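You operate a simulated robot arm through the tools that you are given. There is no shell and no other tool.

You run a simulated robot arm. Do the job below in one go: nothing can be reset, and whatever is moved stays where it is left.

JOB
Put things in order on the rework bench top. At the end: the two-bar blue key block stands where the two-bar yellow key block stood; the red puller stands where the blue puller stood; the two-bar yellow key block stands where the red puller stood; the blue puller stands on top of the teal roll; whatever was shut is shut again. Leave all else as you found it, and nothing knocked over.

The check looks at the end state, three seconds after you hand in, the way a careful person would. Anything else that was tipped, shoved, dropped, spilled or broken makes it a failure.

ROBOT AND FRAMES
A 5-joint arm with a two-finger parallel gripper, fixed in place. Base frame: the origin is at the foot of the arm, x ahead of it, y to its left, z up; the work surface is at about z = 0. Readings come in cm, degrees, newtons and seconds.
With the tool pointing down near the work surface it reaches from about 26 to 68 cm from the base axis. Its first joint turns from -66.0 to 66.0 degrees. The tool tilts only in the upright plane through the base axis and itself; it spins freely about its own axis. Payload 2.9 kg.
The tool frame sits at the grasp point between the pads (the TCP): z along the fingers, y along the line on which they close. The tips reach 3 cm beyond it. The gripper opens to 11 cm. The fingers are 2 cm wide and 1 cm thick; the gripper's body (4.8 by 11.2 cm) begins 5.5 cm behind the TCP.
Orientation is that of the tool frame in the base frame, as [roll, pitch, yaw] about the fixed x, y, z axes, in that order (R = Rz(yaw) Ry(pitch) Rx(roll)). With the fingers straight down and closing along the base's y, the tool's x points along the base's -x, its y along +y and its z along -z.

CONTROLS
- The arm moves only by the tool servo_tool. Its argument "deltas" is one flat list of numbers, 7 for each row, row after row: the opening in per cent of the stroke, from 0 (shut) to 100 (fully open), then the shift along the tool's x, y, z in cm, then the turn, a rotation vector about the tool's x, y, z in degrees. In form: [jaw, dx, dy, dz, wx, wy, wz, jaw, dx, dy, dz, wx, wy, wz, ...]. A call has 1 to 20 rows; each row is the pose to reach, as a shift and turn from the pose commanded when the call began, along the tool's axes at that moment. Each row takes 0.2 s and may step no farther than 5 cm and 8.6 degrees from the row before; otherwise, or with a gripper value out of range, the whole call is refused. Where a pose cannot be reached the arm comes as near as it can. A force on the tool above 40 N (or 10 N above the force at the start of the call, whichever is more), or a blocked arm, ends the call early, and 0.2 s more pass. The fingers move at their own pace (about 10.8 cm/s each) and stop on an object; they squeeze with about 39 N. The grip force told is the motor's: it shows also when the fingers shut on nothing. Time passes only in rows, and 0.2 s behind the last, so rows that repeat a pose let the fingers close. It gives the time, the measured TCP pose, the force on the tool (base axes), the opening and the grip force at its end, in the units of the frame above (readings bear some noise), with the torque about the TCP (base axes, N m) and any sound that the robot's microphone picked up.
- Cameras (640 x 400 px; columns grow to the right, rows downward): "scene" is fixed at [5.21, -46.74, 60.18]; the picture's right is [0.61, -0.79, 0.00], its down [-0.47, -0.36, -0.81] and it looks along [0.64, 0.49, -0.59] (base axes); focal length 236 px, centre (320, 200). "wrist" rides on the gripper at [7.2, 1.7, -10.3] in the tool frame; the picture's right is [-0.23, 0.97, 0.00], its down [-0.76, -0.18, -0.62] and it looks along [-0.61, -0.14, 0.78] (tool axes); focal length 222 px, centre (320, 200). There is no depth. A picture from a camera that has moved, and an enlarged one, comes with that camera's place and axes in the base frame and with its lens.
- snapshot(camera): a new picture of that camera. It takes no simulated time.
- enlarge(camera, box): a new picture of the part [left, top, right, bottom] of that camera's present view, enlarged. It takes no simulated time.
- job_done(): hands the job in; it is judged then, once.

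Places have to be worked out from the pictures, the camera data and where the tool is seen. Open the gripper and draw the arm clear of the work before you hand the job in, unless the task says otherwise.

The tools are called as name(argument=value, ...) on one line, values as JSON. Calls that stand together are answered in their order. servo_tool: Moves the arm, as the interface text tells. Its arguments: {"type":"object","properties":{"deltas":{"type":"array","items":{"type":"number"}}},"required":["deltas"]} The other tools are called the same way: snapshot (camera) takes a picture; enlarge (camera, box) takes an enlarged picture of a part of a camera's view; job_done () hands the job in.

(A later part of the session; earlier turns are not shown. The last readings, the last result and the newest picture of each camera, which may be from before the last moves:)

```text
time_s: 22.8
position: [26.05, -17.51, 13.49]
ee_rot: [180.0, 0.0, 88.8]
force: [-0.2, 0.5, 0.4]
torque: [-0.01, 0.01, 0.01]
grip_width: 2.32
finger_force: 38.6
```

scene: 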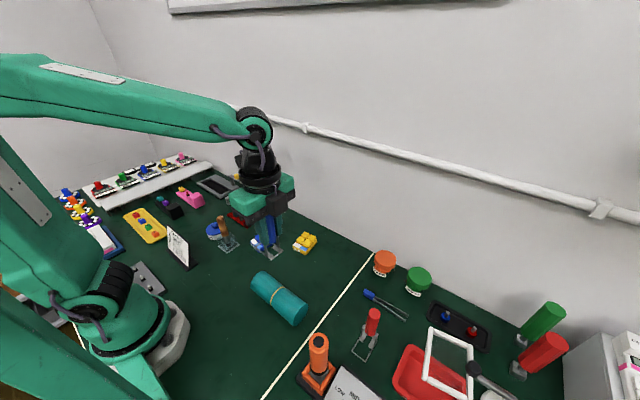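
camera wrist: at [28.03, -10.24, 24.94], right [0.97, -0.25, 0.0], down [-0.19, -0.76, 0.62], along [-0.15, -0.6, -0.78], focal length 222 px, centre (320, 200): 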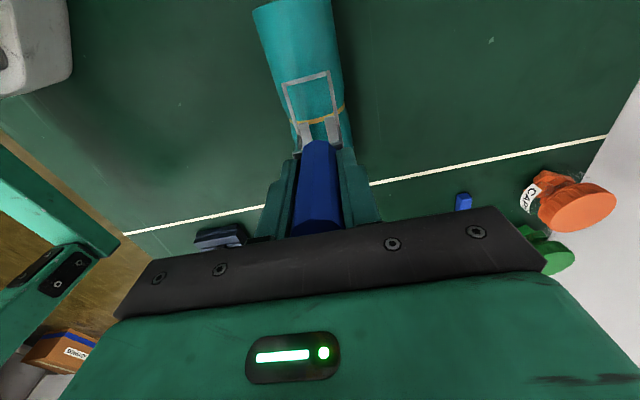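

Commanded height is now about 13.48 and the vertical force has possibly begun to change. I take smaller steps still and look.

servo_tool(deltas=[0, 0, 0, 0.05, 0, 0, 0, 0, 0, 0, 0.05, 0, 0, 0])

servo_tool(deltas=[0, 0, 0, 0.05, 0, 0, 0, 0, 0, 0, 0.05, 0, 0, 0])

enlarge(camera="wrist", box=[250, 0, 390, 150])

enlarge(camera="scene", box=[255, 262, 325, 312])

```text
time_s: 23.4
position: [26.03, -17.51, 13.58]
ee_rot: [-180.0, 0.1, 88.9]
force: [0.3, 0.4, -0.8]
torque: [0.0, 0.02, -0.01]
grip_width: 2.32
finger_force: 38.4
```

```text
time_s: 24.0
position: [26.17, -17.46, 13.56]
ee_rot: [-180.0, 0.1, 88.8]
force: [-0.5, -0.3, -1.4]
torque: [0.01, 0.0, -0.01]
grip_width: 2.32
finger_force: 38.8
```

```text
2.67 times, centred on (320, 75) of wrist
camera zoom: at [27.99, -10.25, 23.98], right [0.97, -0.25, 0.0], down [-0.19, -0.76, 0.62], along [-0.15, -0.6, -0.78], focal length 592 px, centre (320, 533)
```

zoom: 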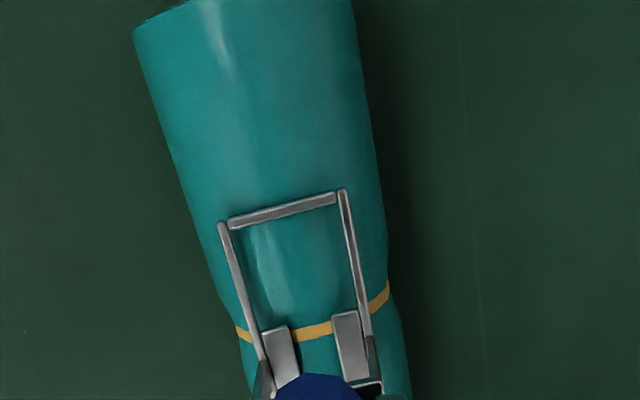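

```text
8.00 times, centred on (290, 287) of scene
camera zoom: at [5.22, -46.74, 60.18], right [0.61, -0.79, 0.0], down [-0.47, -0.36, -0.81], along [0.64, 0.49, -0.59], focal length 1885 px, centre (560, -496)
```

zoom: 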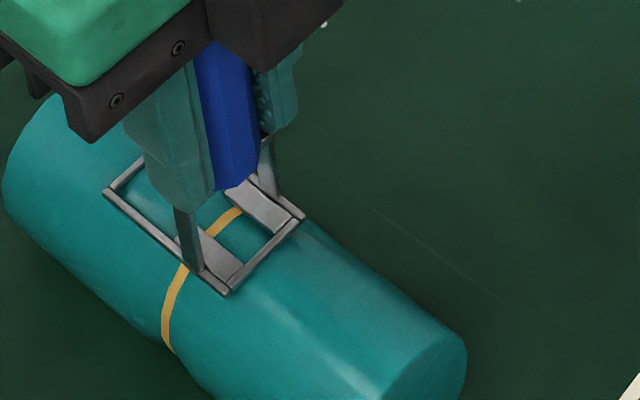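

No contact yet (TCP about 13.5). I continue in tiny steps.

servo_tool(deltas=[0, 0, 0, 0.06, 0, 0, 0, 0, 0, 0, 0.06, 0, 0, 0])

servo_tool(deltas=[0, 0, 0, 0.06, 0, 0, 0, 0, 0, 0, 0.06, 0, 0, 0])

servo_tool(deltas=[0, 0, 0, 0.05, 0, 0, 0, 0, 0, 0, 0.05, 0, 0, 0])

```text
time_s: 24.6
position: [26.06, -17.42, 13.36]
ee_rot: [-180.0, 0.0, 88.8]
force: [0.9, 0.0, -0.4]
torque: [-0.01, -0.03, -0.02]
grip_width: 2.3
finger_force: 38.6
```

```text
time_s: 25.2
position: [26.05, -17.47, 13.38]
ee_rot: [-180.0, 0.0, 88.8]
force: [-0.3, -0.4, -0.6]
torque: [-0.01, 0.0, 0.03]
grip_width: 2.32
finger_force: 39.0
```

```text
time_s: 25.8
position: [26.03, -17.59, 13.37]
ee_rot: [-179.9, 0.1, 88.8]
force: [0.4, 0.3, -0.5]
torque: [-0.05, -0.02, -0.01]
grip_width: 2.34
finger_force: 38.9
```

Still free. Continue stepping down 0.05 at a time.

servo_tool(deltas=[0, 0, 0, 0.05, 0, 0, 0, 0, 0, 0, 0.05, 0, 0, 0])

servo_tool(deltas=[0, 0, 0, 0.05, 0, 0, 0, 0, 0, 0, 0.05, 0, 0, 0])

servo_tool(deltas=[0, 0, 0, 0.05, 0, 0, 0, 0, 0, 0, 0.05, 0, 0, 0])

enlarge(camera="scene", box=[265, 275, 305, 300])

```text
time_s: 26.4
position: [26.07, -17.35, 13.41]
ee_rot: [-179.9, 0.0, 88.9]
force: [-1.0, 1.5, 6.8]
torque: [0.06, 0.09, 0.02]
grip_width: 2.35
finger_force: 38.9
```

```text
time_s: 27.0
position: [26.12, -17.5, 13.31]
ee_rot: [179.9, 0.0, 88.8]
force: [-2.1, 1.6, 16.8]
torque: [0.24, 0.27, 0.01]
grip_width: 2.33
finger_force: 38.9
```

```text
time_s: 27.6
position: [26.12, -17.45, 13.33]
ee_rot: [179.9, 0.0, 88.8]
force: [-4.2, 1.8, 30.9]
torque: [0.33, 0.45, 0.02]
grip_width: 2.31
finger_force: 39.4
```

```text
16.00 times, centred on (285, 288) of scene
camera zoom: at [5.2, -46.74, 60.19], right [0.61, -0.79, 0.0], down [-0.47, -0.36, -0.81], along [0.64, 0.49, -0.59], focal length 3770 px, centre (880, -1200)
```

zoom: 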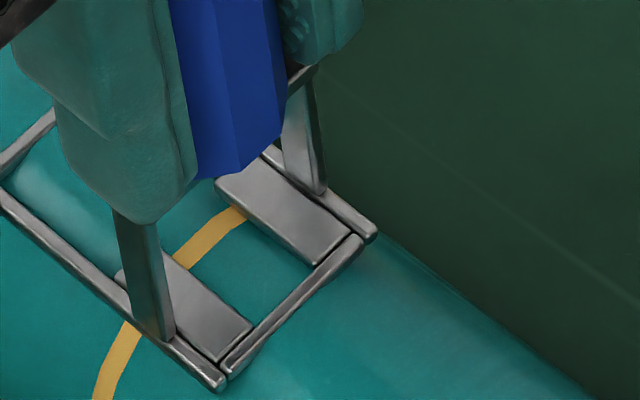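

I pressed more than intended (31 N); contact began near TCP z≈13.29. I back off by 0.1 cm and check force and whether anything moved.

servo_tool(deltas=[0, 0, 0, -0.05, 0, 0, 0, 0, 0, 0, -0.1, 0, 0, 0, 0, 0, 0, -0.1, 0, 0, 0])

enlarge(camera="wrist", box=[250, 0, 390, 150])

```text
time_s: 28.4
position: [26.04, -17.59, 13.26]
ee_rot: [179.9, 0.1, 88.8]
force: [2.3, -4.4, 14.5]
torque: [-0.4, -0.16, 0.05]
grip_width: 2.32
finger_force: 39.0
```

```text
2.67 times, centred on (320, 75) of wrist
camera zoom: at [28.02, -10.26, 23.77], right [0.97, -0.25, 0.0], down [-0.19, -0.76, 0.62], along [-0.15, -0.6, -0.78], focal length 592 px, centre (320, 533)
```

zoom: 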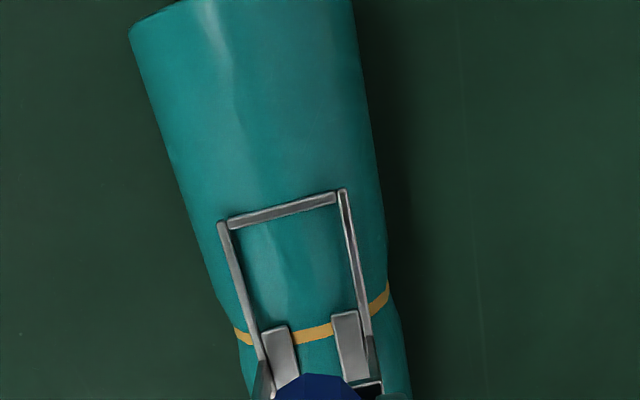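

CoP is now well inside the flat. I ease up another 0.05 to near-zero force before releasing.

servo_tool(deltas=[0, 0, 0, -0.04, 0, 0, 0, 0, 0, 0, -0.04, 0, 0, 0])

```text
time_s: 29.0
position: [26.09, -17.45, 13.24]
ee_rot: [-179.9, 0.0, 88.9]
force: [2.4, -0.6, 5.6]
torque: [-0.16, -0.23, -0.01]
grip_width: 2.34
finger_force: 39.1
```

servo_tool(deltas=[0, 0, 0, -0.025, 0, 0, 0, 0, 0, 0, -0.025, 0, 0, 0])

```text
time_s: 29.6
position: [26.11, -17.55, 13.25]
ee_rot: [-179.9, 0.0, 88.8]
force: [0.9, -0.3, 0.7]
torque: [-0.02, -0.07, -0.01]
grip_width: 2.29
finger_force: 39.1
```

Force is nearly zero now. I open the jaws just slightly (about 0.2 cm each side) as a cage across the roll and wait to see whether the puller stands by itself.

servo_tool(deltas=[25, 0, 0, 0, 0, 0, 0, 25, 0, 0, 0, 0, 0, 0, 25, 0, 0, 0, 0, 0, 0, 25, 0, 0, 0, 0, 0, 0, 25, 0, 0, 0, 0, 0, 0])

enlarge(camera="wrist", box=[250, 80, 390, 240])

enlarge(camera="scene", box=[255, 252, 325, 302])

```text
time_s: 30.8
position: [26.13, -17.5, 13.45]
ee_rot: [-180.0, 0.0, 88.8]
force: [-0.5, 0.1, -0.2]
torque: [-0.01, -0.01, -0.03]
grip_width: 2.76
finger_force: 0.0
```

```text
2.50 times, centred on (320, 160) of wrist
camera zoom: at [28.01, -10.23, 23.83], right [0.97, -0.25, 0.0], down [-0.19, -0.76, 0.62], along [-0.15, -0.6, -0.78], focal length 555 px, centre (320, 300)
```

zoom: 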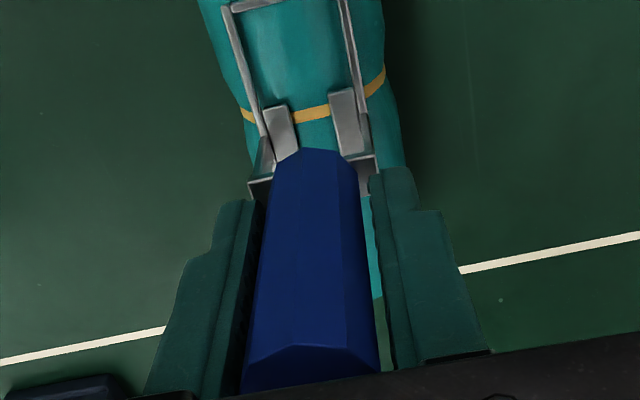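

```text
8.00 times, centred on (290, 277) of scene
camera zoom: at [5.21, -46.74, 60.18], right [0.61, -0.79, 0.0], down [-0.47, -0.36, -0.81], along [0.64, 0.49, -0.59], focal length 1885 px, centre (560, -416)
```

zoom: 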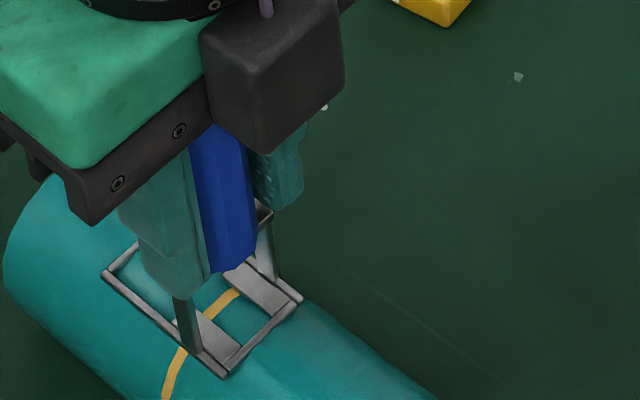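

I zoom in on the gaps between handle and fingers to see whether it leans on either side.

enlarge(camera="wrist", box=[280, 135, 360, 245])

servo_tool(deltas=[25, 0, 0, 0, 0, 0, 0, 25, 0, 0, 0, 0, 0, 0, 25, 0, 0, 0, 0, 0, 0, 25, 0, 0, 0, 0, 0, 0, 25, 0, 0, 0, 0, 0, 0])

enlarge(camera="wrist", box=[280, 135, 360, 245])

```text
3.64 times, centred on (320, 190) of wrist
camera zoom: at [28.01, -10.23, 23.83], right [0.97, -0.25, 0.0], down [-0.19, -0.76, 0.62], along [-0.15, -0.6, -0.78], focal length 808 px, centre (320, 236)
```

zoom: 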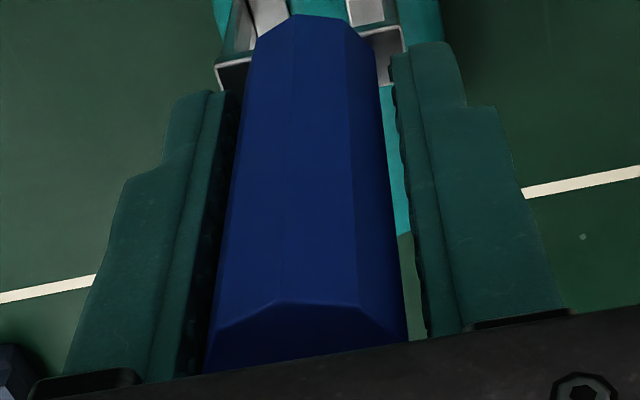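

```text
time_s: 32.0
position: [26.15, -17.41, 13.35]
ee_rot: [180.0, 0.0, 88.9]
force: [0.5, 0.1, 0.1]
torque: [-0.01, 0.04, 0.01]
grip_width: 2.75
finger_force: 0.1
```

```text
3.64 times, centred on (320, 190) of wrist
camera zoom: at [28.01, -10.23, 23.83], right [0.97, -0.25, 0.0], down [-0.19, -0.76, 0.62], along [-0.15, -0.6, -0.78], focal length 808 px, centre (320, 236)
```

zoom: 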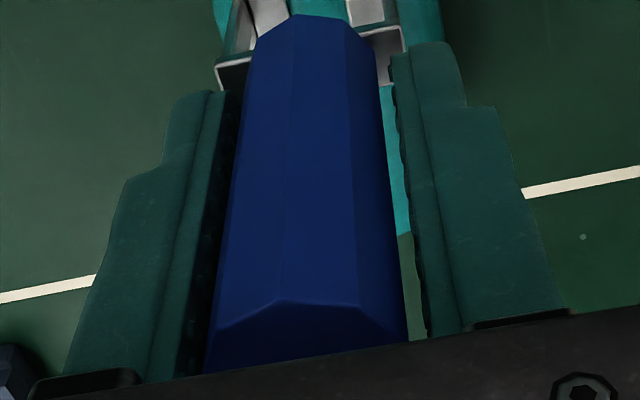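

No motion in 1.2 s. I widen the cage a bit more; if the puller were leaning on a finger it would follow.

servo_tool(deltas=[28, 0, 0, 0, 0, 0, 0, 28, 0, 0, 0, 0, 0, 0, 28, 0, 0, 0, 0, 0, 0, 28, 0, 0, 0, 0, 0, 0])

enlarge(camera="wrist", box=[280, 135, 360, 245])

```text
time_s: 33.0
position: [26.18, -17.54, 13.33]
ee_rot: [180.0, 0.0, 88.9]
force: [-0.5, 0.7, -0.8]
torque: [0.01, 0.02, -0.03]
grip_width: 3.11
finger_force: 0.1
```

```text
3.64 times, centred on (320, 190) of wrist
camera zoom: at [28.01, -10.23, 23.83], right [0.97, -0.25, 0.0], down [-0.19, -0.76, 0.62], along [-0.15, -0.6, -0.78], focal length 808 px, centre (320, 236)
```

zoom: 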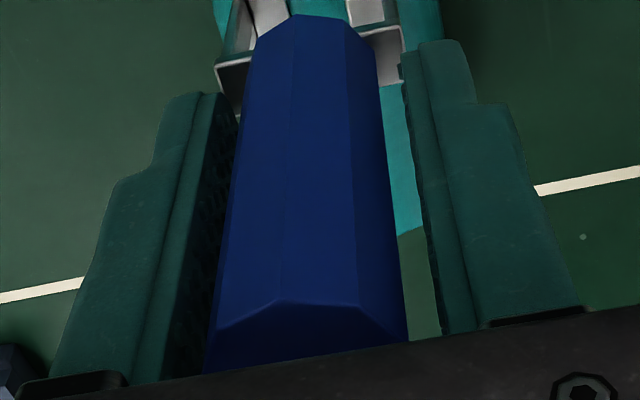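

The handle stayed exactly still, so the puller stands freely on the roll. I open wider, pause, and withdraw straight up.

servo_tool(deltas=[40, 0, 0, 0, 0, 0, 0, 55, 0, 0, 0, 0, 0, 0, 55, 0, 0, 0, 0, 0, 0, 55, 0, 0, -1, 0, 0, 0, 55, 0, 0, -3, 0, 0, 0, 55, 0, 0, -6, 0, 0, 0, 55, 0, 0, -9, 0, 0, 0, 55, 0, 0, -12, 0, 0, 0, 55, 0, 0, -15, 0, 0, 0])

snapshot(camera="scene")

enlarge(camera="scene", box=[230, 230, 330, 330])

snapshot(camera="wrist")

```text
time_s: 35.0
position: [26.2, -17.41, 28.37]
ee_rot: [-180.0, 0.1, 88.7]
force: [-0.7, -0.5, 1.0]
torque: [-0.01, 0.03, -0.04]
grip_width: 6.03
finger_force: 0.1
```

```text
taken
```

scene: 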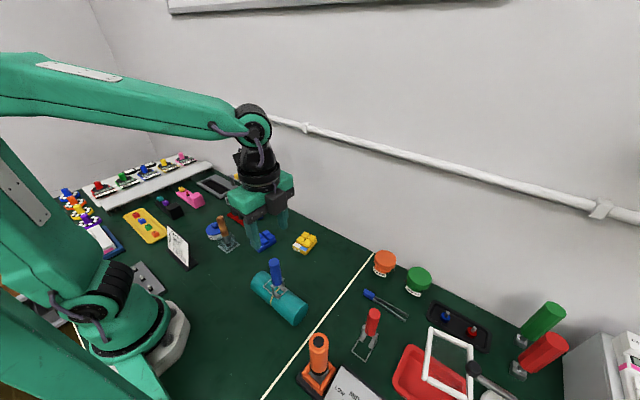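

```text
4.00 times, centred on (280, 280) of scene
camera zoom: at [5.21, -46.74, 60.18], right [0.61, -0.79, 0.0], down [-0.47, -0.36, -0.81], along [0.64, 0.49, -0.59], focal length 942 px, centre (480, -120)
```

zoom: 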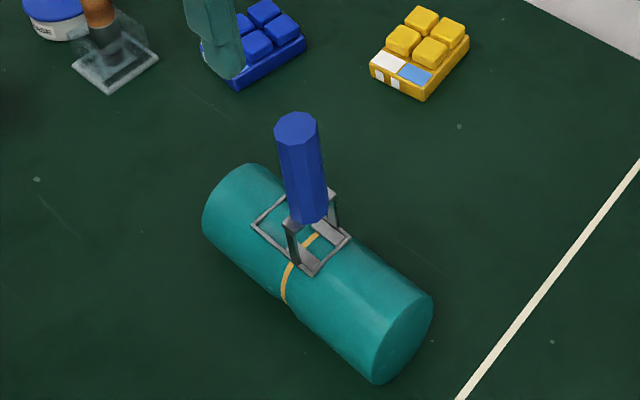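

```text
taken
camera wrist: at [28.03, -10.23, 38.86], right [0.97, -0.25, 0.0], down [-0.19, -0.76, 0.62], along [-0.15, -0.6, -0.78], focal length 222 px, centre (320, 200)
```

wrist: 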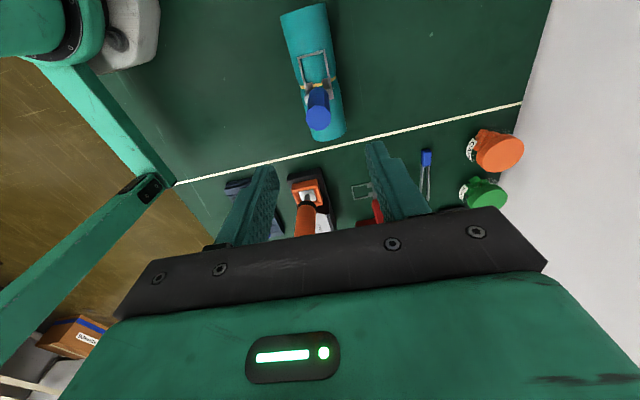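

The blue puller stands on the roll beside the band. Now I move, staying high, to above the red puller with the tool turned to yaw 180.

servo_tool(deltas=[60, -1.889, 0.548, 0, 0, 0, -7.6, 60, -3.778, 1.096, 0, 0, 0, -15.2, 60, -5.667, 1.645, 0, 0, 0, -22.8, 60, -7.556, 2.193, 0, 0, 0, -30.4, 60, -9.445, 2.741, 0.2, 0, 0, -38, 60, -11.33, 3.29, 0.4, 0, 0, -45.6, 60, -13.22, 3.838, 0.6, 0, 0, -53.2, 60, -15.11, 4.386, 0.8, 0, 0, -60.8, 60, -17.0, 4.93, 1, 0, 0, -68.4, 60, -18.89, 5.48, 1.2, 0, 0, -76, 60, -20.78, 6.03, 1.4, 0, 0, -83.6, 60, -22.67, 6.58, 1.6, 0, 0, -91.2, 60, -22.67, 6.58, 1.6, 0, 0, -91.2])

snapshot(camera="wrist")

enlarge(camera="wrist", box=[270, 40, 366, 125])

enlarge(camera="scene", box=[230, 230, 330, 330])

```text
time_s: 37.8
position: [32.27, -40.22, 26.73]
ee_rot: [-179.9, 0.0, -179.9]
force: [-0.4, 0.2, 0.6]
torque: [-0.03, 0.0, 0.0]
grip_width: 6.59
finger_force: 0.0
```

```text
taken
camera wrist: at [25.02, -38.56, 37.22], right [0.22, 0.97, 0.0], down [0.76, -0.18, 0.62], along [0.61, -0.14, -0.78], focal length 222 px, centre (320, 200)
```

wrist: 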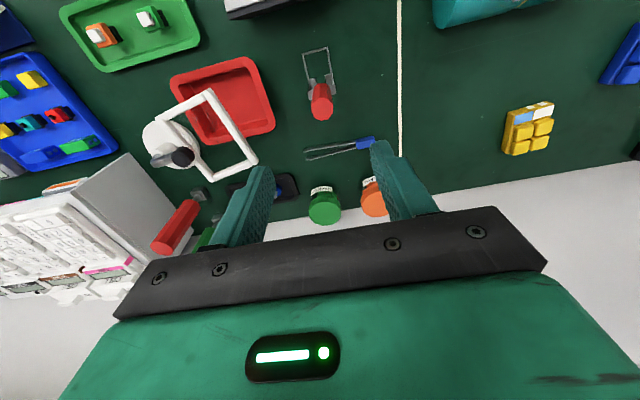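

```text
4.71 times, centred on (318, 82) of wrist
camera zoom: at [25.02, -38.56, 37.22], right [0.22, 0.97, 0.0], down [0.76, -0.18, 0.62], along [0.61, -0.14, -0.78], focal length 1045 px, centre (329, 753)
```

zoom: 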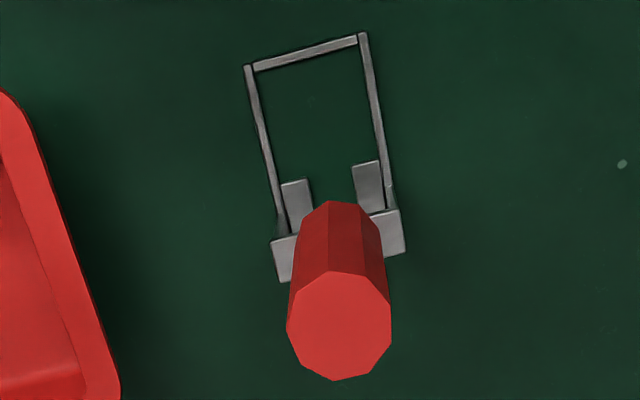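

```text
4.00 times, centred on (280, 280) of scene
camera zoom: at [5.21, -46.74, 60.18], right [0.61, -0.79, 0.0], down [-0.47, -0.36, -0.81], along [0.64, 0.49, -0.59], focal length 942 px, centre (480, -120)
```

zoom: 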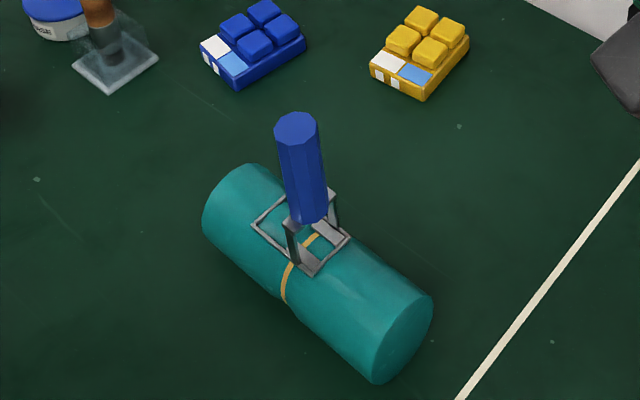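

Red puller handle axis is at about (32.5,-39.9), frame yaw about 0°. I shift by (+0.25,+0.3) and descend to the same grip height (TCP z≈7.46).

servo_tool(deltas=[60, -0.12, 0.15, 3, 0, 0, 0, 60, -0.25, 0.3, 6, 0, 0, 0, 60, -0.25, 0.3, 9, 0, 0, 0, 60, -0.25, 0.3, 12, 0, 0, 0, 60, -0.25, 0.3, 15, 0, 0, 0, 60, -0.25, 0.3, 17.2, 0, 0, 0, 60, -0.25, 0.3, 18.7, 0, 0, 0, 60, -0.25, 0.3, 19.25, 0, 0, 0, 60, -0.25, 0.3, 19.25, 0, 0, 0])

snapshot(camera="wrist")

enlarge(camera="scene", box=[320, 270, 440, 370])

```text
time_s: 39.8
position: [32.47, -39.83, 7.39]
ee_rot: [-180.0, 0.0, 179.9]
force: [0.6, -0.5, -0.9]
torque: [0.0, -0.03, 0.0]
grip_width: 6.62
finger_force: 0.1
```

```text
taken
camera wrist: at [25.29, -38.27, 17.94], right [0.23, 0.97, 0.0], down [0.76, -0.18, 0.62], along [0.61, -0.14, -0.78], focal length 222 px, centre (320, 200)
```

wrist: 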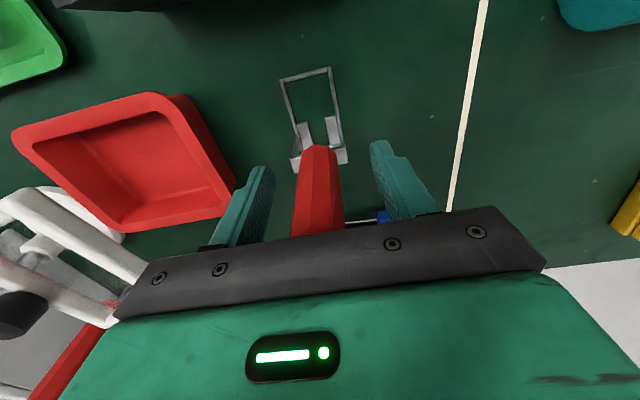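

```text
4.00 times, centred on (380, 320) of scene
camera zoom: at [5.21, -46.74, 60.18], right [0.61, -0.79, 0.0], down [-0.47, -0.36, -0.81], along [0.64, 0.49, -0.59], focal length 942 px, centre (80, -280)
```

zoom: 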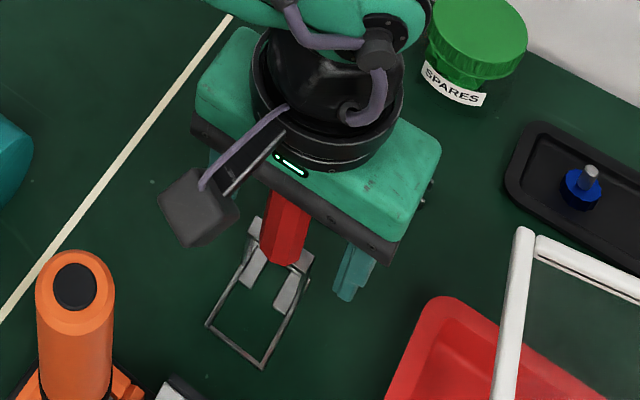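

Comparing with the blue grasp, the tool sits about 0.19 cm too far in +x relative to this puller; I correct that and close the gripper.

servo_tool(deltas=[60, 0.19, 0, 0, 0, 0, 0, 30, 0.19, 0, 0, 0, 0, 0, 18, 0.19, 0, 0, 0, 0, 0, 0, 0.19, 0, 0, 0, 0, 0, 0, 0.19, 0, 0, 0, 0, 0, 0, 0.19, 0, 0, 0, 0, 0])

snapshot(camera="wrist")

```text
time_s: 41.2
position: [32.06, -39.93, 7.43]
ee_rot: [-179.9, 0.0, 179.9]
force: [-0.8, 0.5, 0.2]
torque: [0.02, -0.03, -0.01]
grip_width: 3.68
finger_force: 39.0
```

```text
taken
camera wrist: at [25.1, -38.27, 17.97], right [0.23, 0.97, 0.0], down [0.76, -0.18, 0.62], along [0.61, -0.14, -0.78], focal length 222 px, centre (320, 200)
```

wrist: 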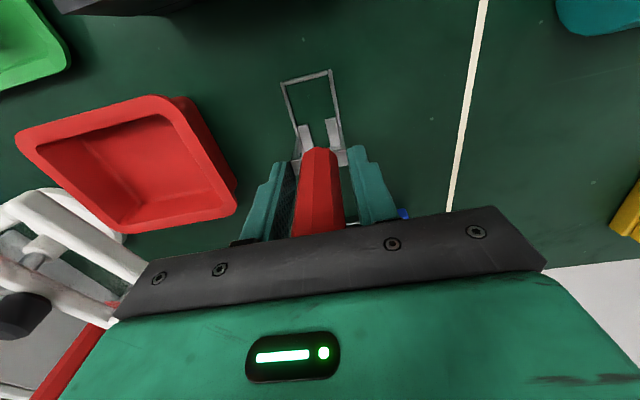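

The fingers stopped at 3.68 cm instead of about 2.4 cm; something else is between them. I zoom in before moving anything.

enlarge(camera="wrist", box=[250, 60, 390, 240])

enlarge(camera="scene", box=[345, 310, 405, 365])

```text
2.22 times, centred on (320, 150) of wrist
camera zoom: at [25.1, -38.27, 17.97], right [0.23, 0.97, 0.0], down [0.76, -0.18, 0.62], along [0.61, -0.14, -0.78], focal length 494 px, centre (320, 311)
```

zoom: 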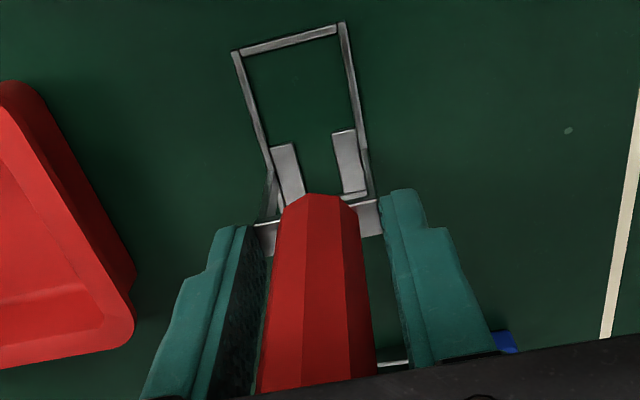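

```text
7.27 times, centred on (375, 338) of scene
camera zoom: at [5.22, -46.74, 60.18], right [0.61, -0.79, 0.0], down [-0.47, -0.36, -0.81], along [0.64, 0.49, -0.59], focal length 1713 px, centre (-80, -800)
```

zoom: 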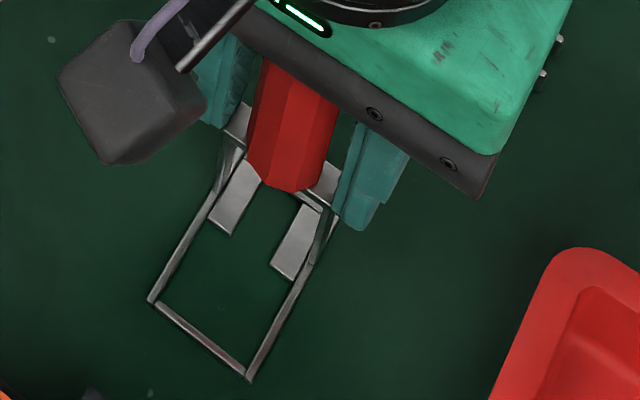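

The fingertips are on the ends of the puller's bracket, which is a bit taller here. I open, rise 1.2 cm so only the handle is between the pads, and close again.

servo_tool(deltas=[45, 0, 0, 0, 0, 0, 0, 55, 0, 0, 0, 0, 0, 0, 55, 0, 0, -0.6, 0, 0, 0, 55, 0, 0, -1.2, 0, 0, 0, 55, 0, 0, -1.2, 0, 0, 0, 30, 0, 0, -1.2, 0, 0, 0, 18, 0, 0, -1.2, 0, 0, 0, 0, 0, 0, -1.2, 0, 0, 0, 0, 0, 0, -1.2, 0, 0, 0, 0, 0, 0, -1.2, 0, 0, 0])

enlarge(camera="wrist", box=[250, 60, 390, 240])

enlarge(camera="scene", box=[345, 310, 405, 365])

```text
time_s: 43.4
position: [32.32, -39.94, 8.7]
ee_rot: [-180.0, 0.0, -180.0]
force: [-0.8, -1.9, 1.7]
torque: [-0.14, -0.05, -0.02]
grip_width: 2.32
finger_force: 39.0
```

```text
2.22 times, centred on (320, 150) of wrist
camera zoom: at [25.1, -38.24, 19.22], right [0.23, 0.97, 0.0], down [0.76, -0.18, 0.62], along [0.61, -0.14, -0.78], focal length 494 px, centre (320, 311)
```

zoom: 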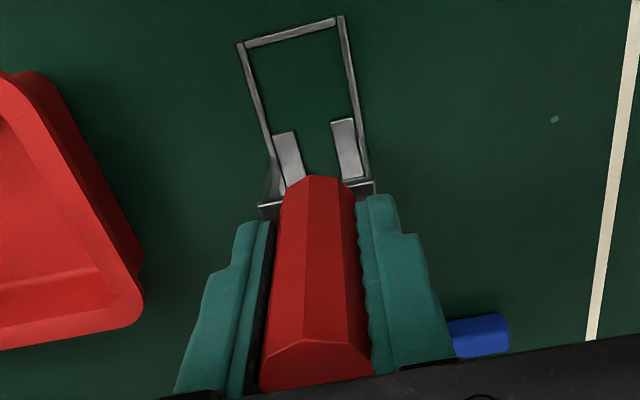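

```text
7.27 times, centred on (375, 338) of scene
camera zoom: at [5.21, -46.74, 60.18], right [0.61, -0.79, 0.0], down [-0.47, -0.36, -0.81], along [0.64, 0.49, -0.59], focal length 1713 px, centre (-80, -800)
```

zoom: 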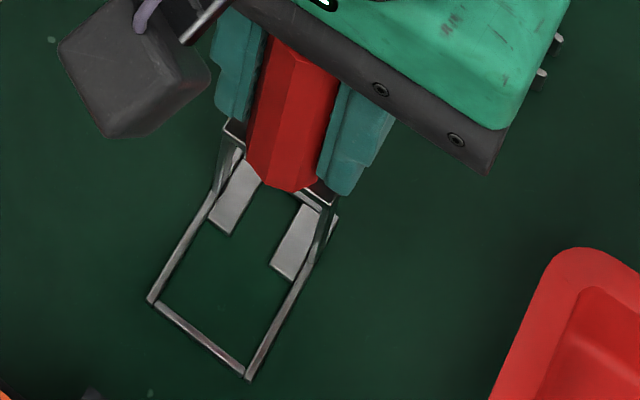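

Now only the handle is gripped (2.32 cm) and the frame hasn't shifted. I lift straight up to about z=30 and start the traverse toward the blue puller's old place.

servo_tool(deltas=[0, 0, 0, -0.5, 0, 0, 0, 0, 0, 0, -2, 0, 0, 0, 0, 0, 0, -5, 0, 0, 0, 0, 0, 0, -8.5, 0, 0, 0, 0, 0, 0, -12, 0, 0, 0, 0, 0, 0, -15.5, 0, 0, 0, 0, 0, 0, -19, 0, 0, 0, 0, 0, 0, -21.3, 0, 0, 0, 0, 0, 0, -21.3, 0, 0, 0])

snapshot(camera="scene")

enlarge(camera="wrist", box=[250, 60, 390, 240])

```text
time_s: 45.4
position: [32.22, -39.96, 30.02]
ee_rot: [-180.0, 0.0, 179.9]
force: [-0.5, -0.5, -0.7]
torque: [0.01, 0.02, -0.01]
grip_width: 2.29
finger_force: 38.8
```

```text
taken
```

scene: 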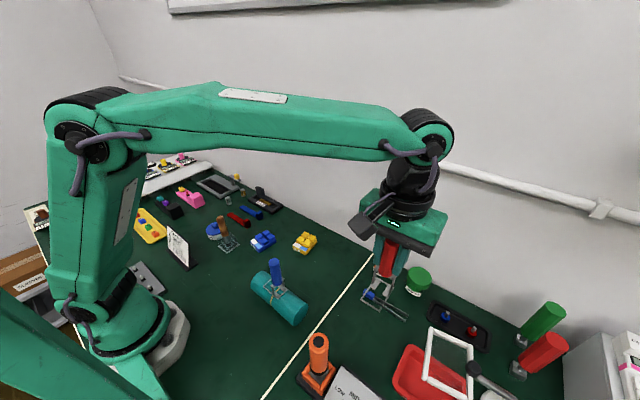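

```text
2.22 times, centred on (320, 150) of wrist
camera zoom: at [25.1, -38.24, 40.53], right [0.23, 0.97, 0.0], down [0.76, -0.18, 0.62], along [0.61, -0.14, -0.78], focal length 494 px, centre (320, 311)
```

zoom: 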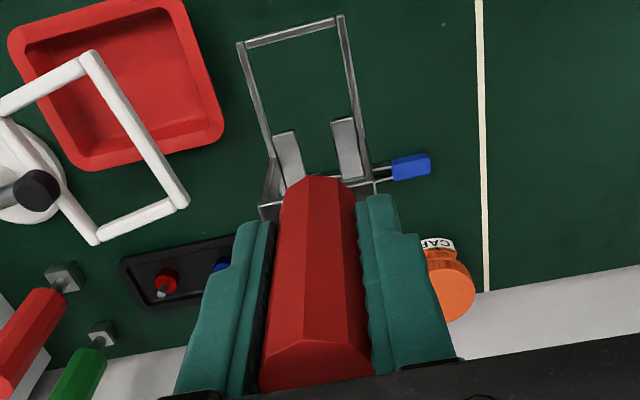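

The grip is unchanged. I traverse toward y≈+30 at z=30, well above everything.

servo_tool(deltas=[0, 0.05, 1.5, 0, 0, 0, 0, 0, 0.1, 4, 0, 0, 0, 0, 0, 0.19, 7, 0, 0, 0, 0, 0, 0.27, 10, 0, 0, 0, 0, 0, 0.35, 13, 0, 0, 0, 0, 0, 0.43, 16, 0, 0, 0, 0, 0, 0.51, 19, 0, 0, 0, 0, 0, 0.59, 22, 0, 0, 0, 0, 0, 0.67, 25, 0, 0, 0, 0, 0, 0.75, 28, 0, 0, 0, 0, 0, 0.83, 31, 0, 0, 0, 0, 0, 0.91, 34, 0, 0, 0, 0, 0, 1.0, 37, 0, 0, 0, 0, 0, 1.08, 40, 0, 0, 0, 0, 0, 1.16, 43, 0, 0, 0, 0, 0, 1.24, 46, 0, 0, 0, 0, 0, 1.32, 49, 0, 0, 0, 0.5, 0, 1.4, 52, 0, 0, 0, 1.0, 0, 1.48, 55, 0, 0, 0, 1.1, 0, 1.56, 57.5, 0, 0, 0, 1.1])

servo_tool(deltas=[0, 0.1, 2.5, 0, 0, 0, 0, 0, 0.2, 5, 0, 0, 0, 0, 0, 0.28, 8, 0, 0, 0, 0, 0, 0.3, 10.5, 0, 0, 0, 0, 0, 0.3, 12, 0, 0, 0, 0, 0, 0.3, 12, 0, 0, 0, 0])

snapshot(camera="wrist")

snapshot(camera="scene")

```text
time_s: 49.6
position: [30.7, 17.44, 30.08]
ee_rot: [180.0, 0.0, 178.9]
force: [0.6, 0.4, -1.1]
torque: [0.01, -0.03, -0.01]
grip_width: 2.31
finger_force: 39.1
```

```text
time_s: 51.0
position: [30.64, 29.48, 29.89]
ee_rot: [-180.0, -0.1, 178.9]
force: [-0.3, 0.0, -1.3]
torque: [-0.03, -0.01, 0.0]
grip_width: 2.32
finger_force: 38.9
```

```text
taken
camera wrist: at [23.45, 31.42, 40.47], right [0.25, 0.97, 0.0], down [0.76, -0.19, 0.62], along [0.6, -0.15, -0.78], focal length 222 px, centre (320, 200)
```

wrist: 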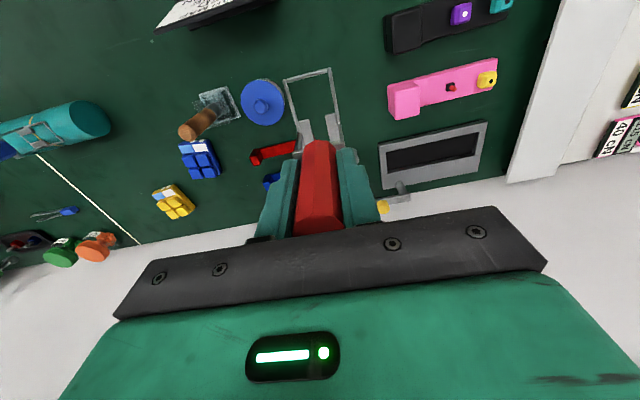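

```text
taken
```

scene: 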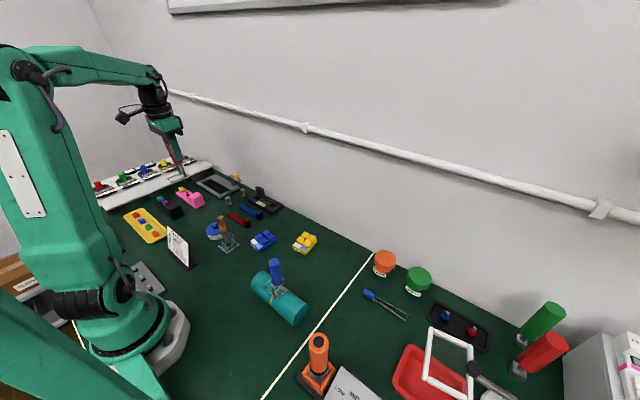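

Comparing camera places with those at the blue grasp, I need (-0.16,+0.33). I apply that and descend to about 0.4 cm above the bench.

servo_tool(deltas=[0, 0.08, 0.16, 2.5, 0, 0, 0, 0, 0.16, 0.33, 5.5, 0, 0, 0, 0, 0.16, 0.33, 8.5, 0, 0, 0, 0, 0.16, 0.33, 11.5, 0, 0, 0, 0, 0.16, 0.33, 14.5, 0, 0, 0, 0, 0.16, 0.33, 17.5, 0, 0, 0, 0, 0.16, 0.33, 19.5, 0, 0, 0, 0, 0.16, 0.33, 20.8, 0, 0, 0, 0, 0.16, 0.33, 20.8, 0, 0, 0])

snapshot(camera="wrist")

enlarge(camera="scene", box=[160, 170, 250, 240])

```text
time_s: 53.0
position: [30.41, 29.76, 9.13]
ee_rot: [180.0, 0.0, 178.9]
force: [-1.0, 0.1, -0.7]
torque: [-0.03, 0.03, 0.01]
grip_width: 2.33
finger_force: 39.1
```

```text
taken
camera wrist: at [23.33, 31.69, 19.64], right [0.25, 0.97, 0.0], down [0.76, -0.19, 0.62], along [0.6, -0.15, -0.78], focal length 222 px, centre (320, 200)
```

wrist: 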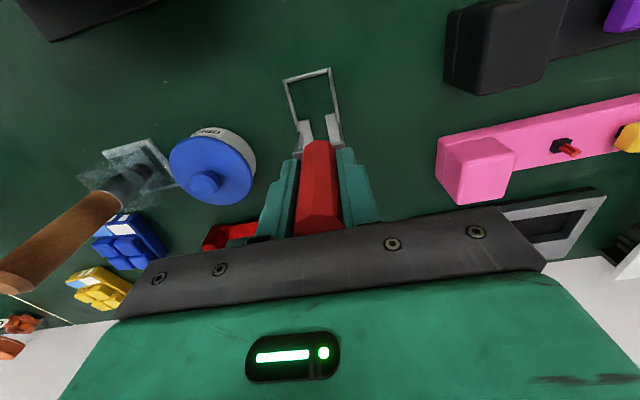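

```text
5.71 times, centred on (205, 205) of scene
camera zoom: at [5.22, -46.74, 60.18], right [0.61, -0.79, 0.0], down [-0.47, -0.36, -0.81], along [0.64, 0.49, -0.59], focal length 1346 px, centre (977, 171)
```

zoom: 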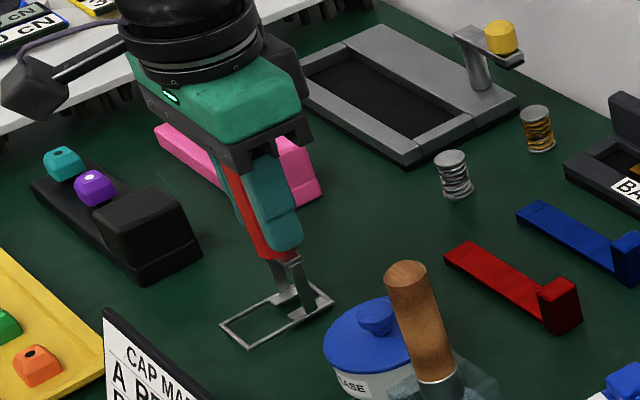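

Within 0.1 cm of target, 0.4 cm above the bench. I make the last tiny correction and lower in small steps, watching force.

servo_tool(deltas=[0, 0.04, 0.06, 0.1, 0, 0, 0, 0, 0.04, 0.06, 0.2, 0, 0, 0, 0, 0.04, 0.06, 0.28, 0, 0, 0, 0, 0.04, 0.06, 0.28, 0, 0, 0])

servo_tool(deltas=[0, 0, 0, 0.05, 0, 0, 0, 0, 0, 0, 0.05, 0, 0, 0])

servo_tool(deltas=[0, 0, 0, 0.05, 0, 0, 0, 0, 0, 0, 0.05, 0, 0, 0])

```text
time_s: 54.0
position: [30.37, 29.95, 9.01]
ee_rot: [-180.0, -0.1, 178.8]
force: [-1.1, -0.5, -1.3]
torque: [0.0, 0.0, -0.02]
grip_width: 2.34
finger_force: 39.5
```

```text
time_s: 54.6
position: [30.29, 29.92, 8.93]
ee_rot: [-179.9, 0.0, 179.0]
force: [0.2, 0.5, -0.1]
torque: [0.04, 0.0, 0.02]
grip_width: 2.33
finger_force: 38.6
```

```text
time_s: 55.2
position: [30.42, 29.92, 8.68]
ee_rot: [180.0, 0.0, 179.0]
force: [-0.2, -0.4, -0.9]
torque: [0.01, 0.02, 0.01]
grip_width: 2.34
finger_force: 38.5
```

Still carrying the weight. I continue down in 0.04 steps.

servo_tool(deltas=[0, 0, 0, 0.05, 0, 0, 0, 0, 0, 0, 0.05, 0, 0, 0])

enlarge(camera="wrist", box=[250, 40, 390, 240])

```text
time_s: 55.8
position: [30.48, 29.83, 8.82]
ee_rot: [-180.0, 0.0, 178.9]
force: [-0.7, -1.1, -0.1]
torque: [-0.04, 0.0, 0.0]
grip_width: 2.34
finger_force: 38.8
```

```text
2.00 times, centred on (320, 140) of wrist
camera zoom: at [23.27, 31.76, 19.26], right [0.25, 0.97, 0.0], down [0.76, -0.19, 0.62], along [0.6, -0.15, -0.78], focal length 444 px, centre (320, 320)
```

zoom: 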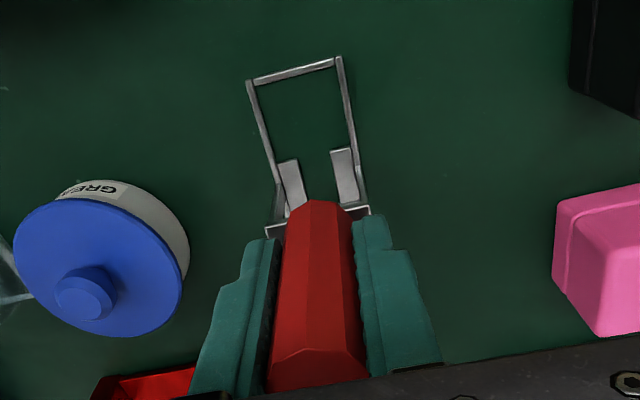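

Camera height says about 0.04 cm remains. One more small step.

servo_tool(deltas=[0, 0, 0, 0.05, 0, 0, 0, 0, 0, 0, 0.05, 0, 0, 0])

```text
time_s: 56.4
position: [30.48, 29.91, 8.67]
ee_rot: [179.9, 0.0, 178.8]
force: [-0.9, -0.9, 2.0]
torque: [-0.06, 0.01, -0.03]
grip_width: 2.32
finger_force: 39.3
```

Contact (2 N). I release gently, check, and then withdraw upward.

servo_tool(deltas=[28, 0, 0, 0, 0, 0, 0, 28, 0, 0, 0, 0, 0, 0, 45, 0, 0, 0, 0, 0, 0, 55, 0, 0, 0, 0, 0, 0, 55, 0, 0, -1, 0, 0, 0, 55, 0, 0, -3, 0, 0, 0, 55, 0, 0, -6, 0, 0, 0, 55, 0, 0, -10, 0, 0, 0, 55, 0, 0, -14, 0, 0, 0, 55, 0, 0, -18, 0, 0, 0])

snapshot(camera="scene")

snapshot(camera="wrist")

enlarge(camera="scene", box=[170, 185, 260, 241])

```text
time_s: 58.6
position: [30.35, 29.85, 26.72]
ee_rot: [-180.0, 0.0, 178.9]
force: [-0.1, 0.3, -0.1]
torque: [0.03, 0.0, 0.02]
grip_width: 6.04
finger_force: 0.0
```

```text
taken
```

scene: 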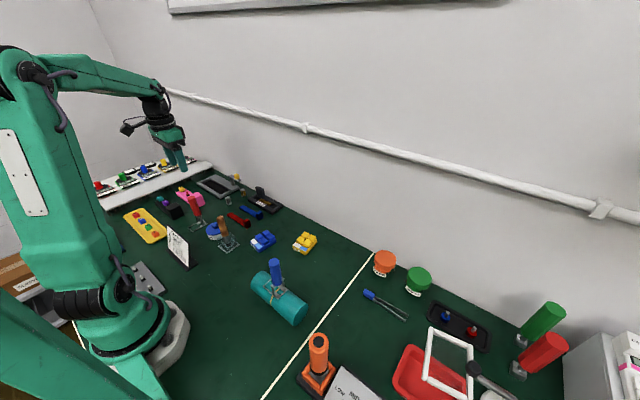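

```text
taken
camera wrist: at [23.25, 31.75, 37.35], right [0.25, 0.97, 0.0], down [0.76, -0.19, 0.62], along [0.6, -0.15, -0.78], focal length 222 px, centre (320, 200)
```

wrist: 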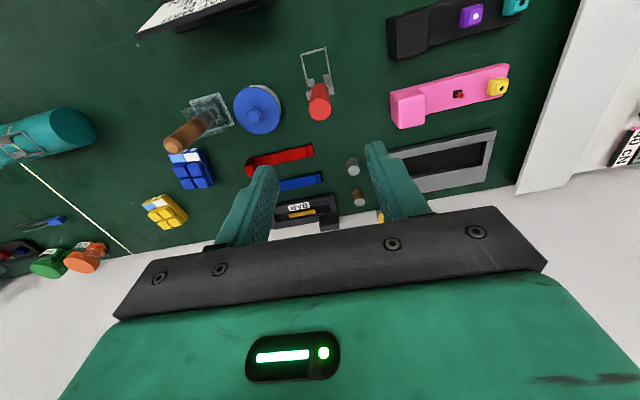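

```text
7.11 times, centred on (215, 213) of scene
camera zoom: at [5.21, -46.74, 60.18], right [0.61, -0.79, 0.0], down [-0.47, -0.36, -0.81], along [0.64, 0.49, -0.59], focal length 1675 px, centre (1067, 108)
```

zoom: 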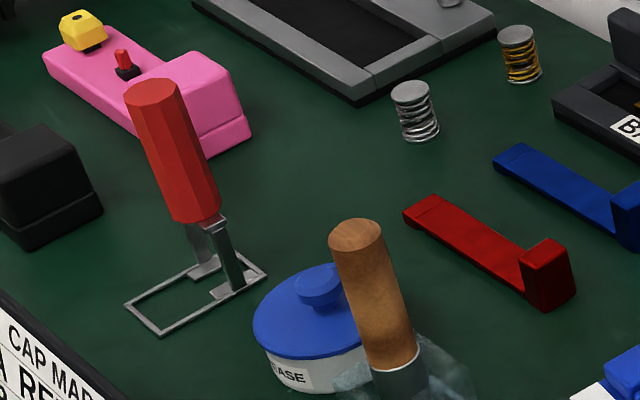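

The red puller stands exactly where the blue one stood. Now I go, still high, over the yellow key block to measure it.

servo_tool(deltas=[70, -1.21, -2.741, 0, 0, 0, 0, 70, -2.42, -5.483, 0, 0, 0, 0, 70, -3.63, -8.224, 0, 0, 0, 0, 70, -4.84, -10.97, 0, 0, 0, 0, 70, -6.05, -13.71, 0, 0, 0, 0, 70, -7.26, -16.45, 0, 0, 0, 0, 70, -8.47, -19.19, 0, 0, 0, 0, 70, -9.68, -21.93, 0, 0, 0, 0, 70, -10.89, -24.67, 0, 0, 0, 0, 70, -12.1, -27.41, 0, 0, 0, 0, 70, -13.31, -30.16, 0, 0, 0, 0, 70, -14.52, -32.9, 0, 0, 0, 0, 70, -15.73, -35.64, 0, 0, 0, 0, 70, -16.94, -38.38, 0, 0, 0, 0, 70, -16.94, -38.38, 0, 0, 0, 0])

snapshot(camera="wrist")

enlarge(camera="wrist", box=[270, 30, 380, 110])

enlarge(camera="wrist", box=[330, 20, 470, 120])

```text
time_s: 61.8
position: [46.69, -8.9, 26.77]
ee_rot: [-180.0, -0.1, 179.0]
force: [-0.7, 0.1, 0.1]
torque: [0.0, 0.0, -0.03]
grip_width: 7.68
finger_force: 0.2
```

```text
taken
camera wrist: at [39.5, -6.99, 37.28], right [0.24, 0.97, 0.0], down [0.76, -0.19, 0.62], along [0.6, -0.15, -0.78], focal length 222 px, centre (320, 200)
```

wrist: 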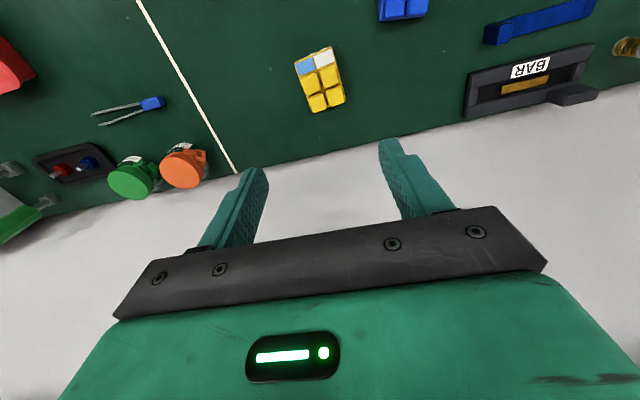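

```text
5.00 times, centred on (325, 70) of wrist
camera zoom: at [39.5, -6.99, 37.28], right [0.24, 0.97, 0.0], down [0.76, -0.19, 0.62], along [0.6, -0.15, -0.78], focal length 1111 px, centre (295, 850)
```

zoom: 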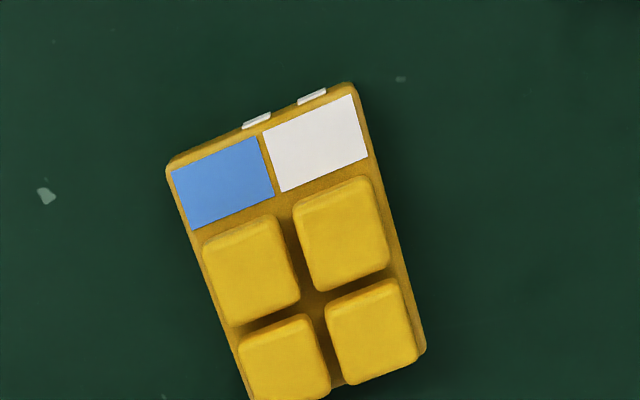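

```text
4.00 times, centred on (400, 70) of wrist
camera zoom: at [39.5, -6.99, 37.28], right [0.24, 0.97, 0.0], down [0.76, -0.19, 0.62], along [0.6, -0.15, -0.78], focal length 888 px, centre (0, 720)
```

zoom: 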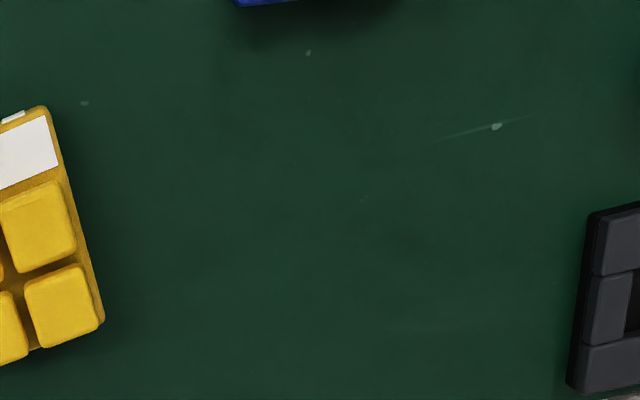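

Yellow block: centre about (46.3,-8.45), about 7.0 × 5.65 cm, yaw about +5.4°. I align the tool with it (closing across the 5.65 cm width), open to 9.3 cm and descend partway for a finer look.

servo_tool(deltas=[85, 0.1, 0.1, 3, 0, 0, -2, 85, 0.2, 0.2, 6, 0, 0, -4, 85, 0.378, 0.393, 9, 0, 0, -6.5, 85, 0.378, 0.393, 12, 0, 0, -6.5, 85, 0.378, 0.393, 14.5, 0, 0, -6.5, 85, 0.378, 0.393, 16.5, 0, 0, -6.5, 85, 0.378, 0.393, 16.5, 0, 0, -6.5])

snapshot(camera="wrist")

enlarge(camera="wrist", box=[240, 60, 400, 200])

enlarge(camera="scene", box=[250, 200, 370, 275])

```text
time_s: 63.4
position: [46.24, -8.36, 10.25]
ee_rot: [-179.9, 0.0, -174.7]
force: [-0.5, 0.3, 1.2]
torque: [0.0, 0.01, 0.01]
grip_width: 9.32
finger_force: 0.0
```

```text
taken
camera wrist: at [38.96, -7.38, 20.72], right [0.13, 0.99, 0.0], down [0.77, -0.1, 0.62], along [0.62, -0.08, -0.78], focal length 222 px, centre (320, 200)
```

wrist: 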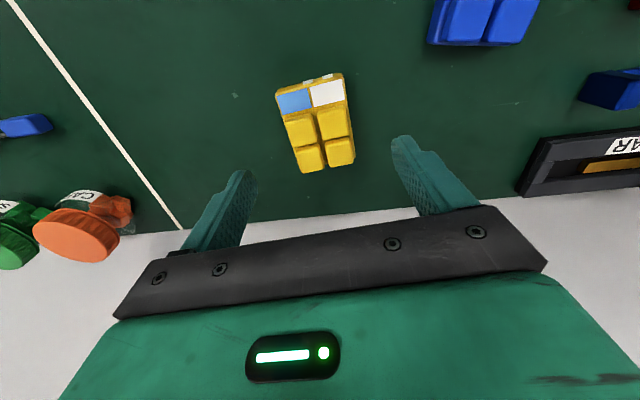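

```text
2.86 times, centred on (320, 130) of wrist
camera zoom: at [38.96, -7.38, 20.72], right [0.13, 0.99, 0.0], down [0.77, -0.1, 0.62], along [0.62, -0.08, -0.78], focal length 635 px, centre (320, 400)
```

zoom: 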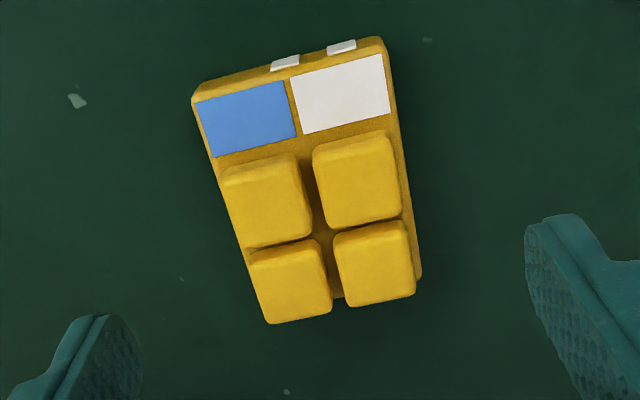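

```text
5.33 times, centred on (310, 238) of scene
camera zoom: at [5.22, -46.74, 60.18], right [0.61, -0.79, 0.0], down [-0.47, -0.36, -0.81], along [0.64, 0.49, -0.59], focal length 1256 px, centre (373, 0)
```

zoom: 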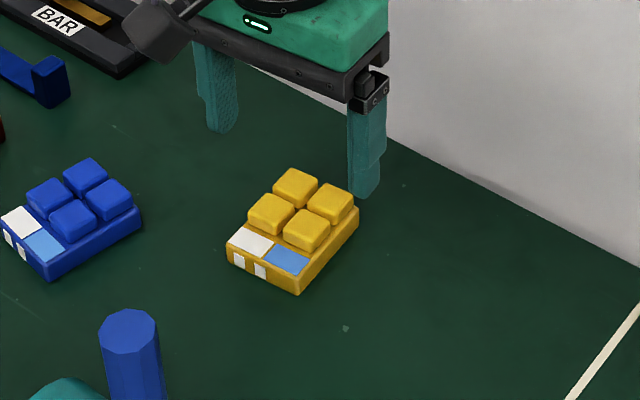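

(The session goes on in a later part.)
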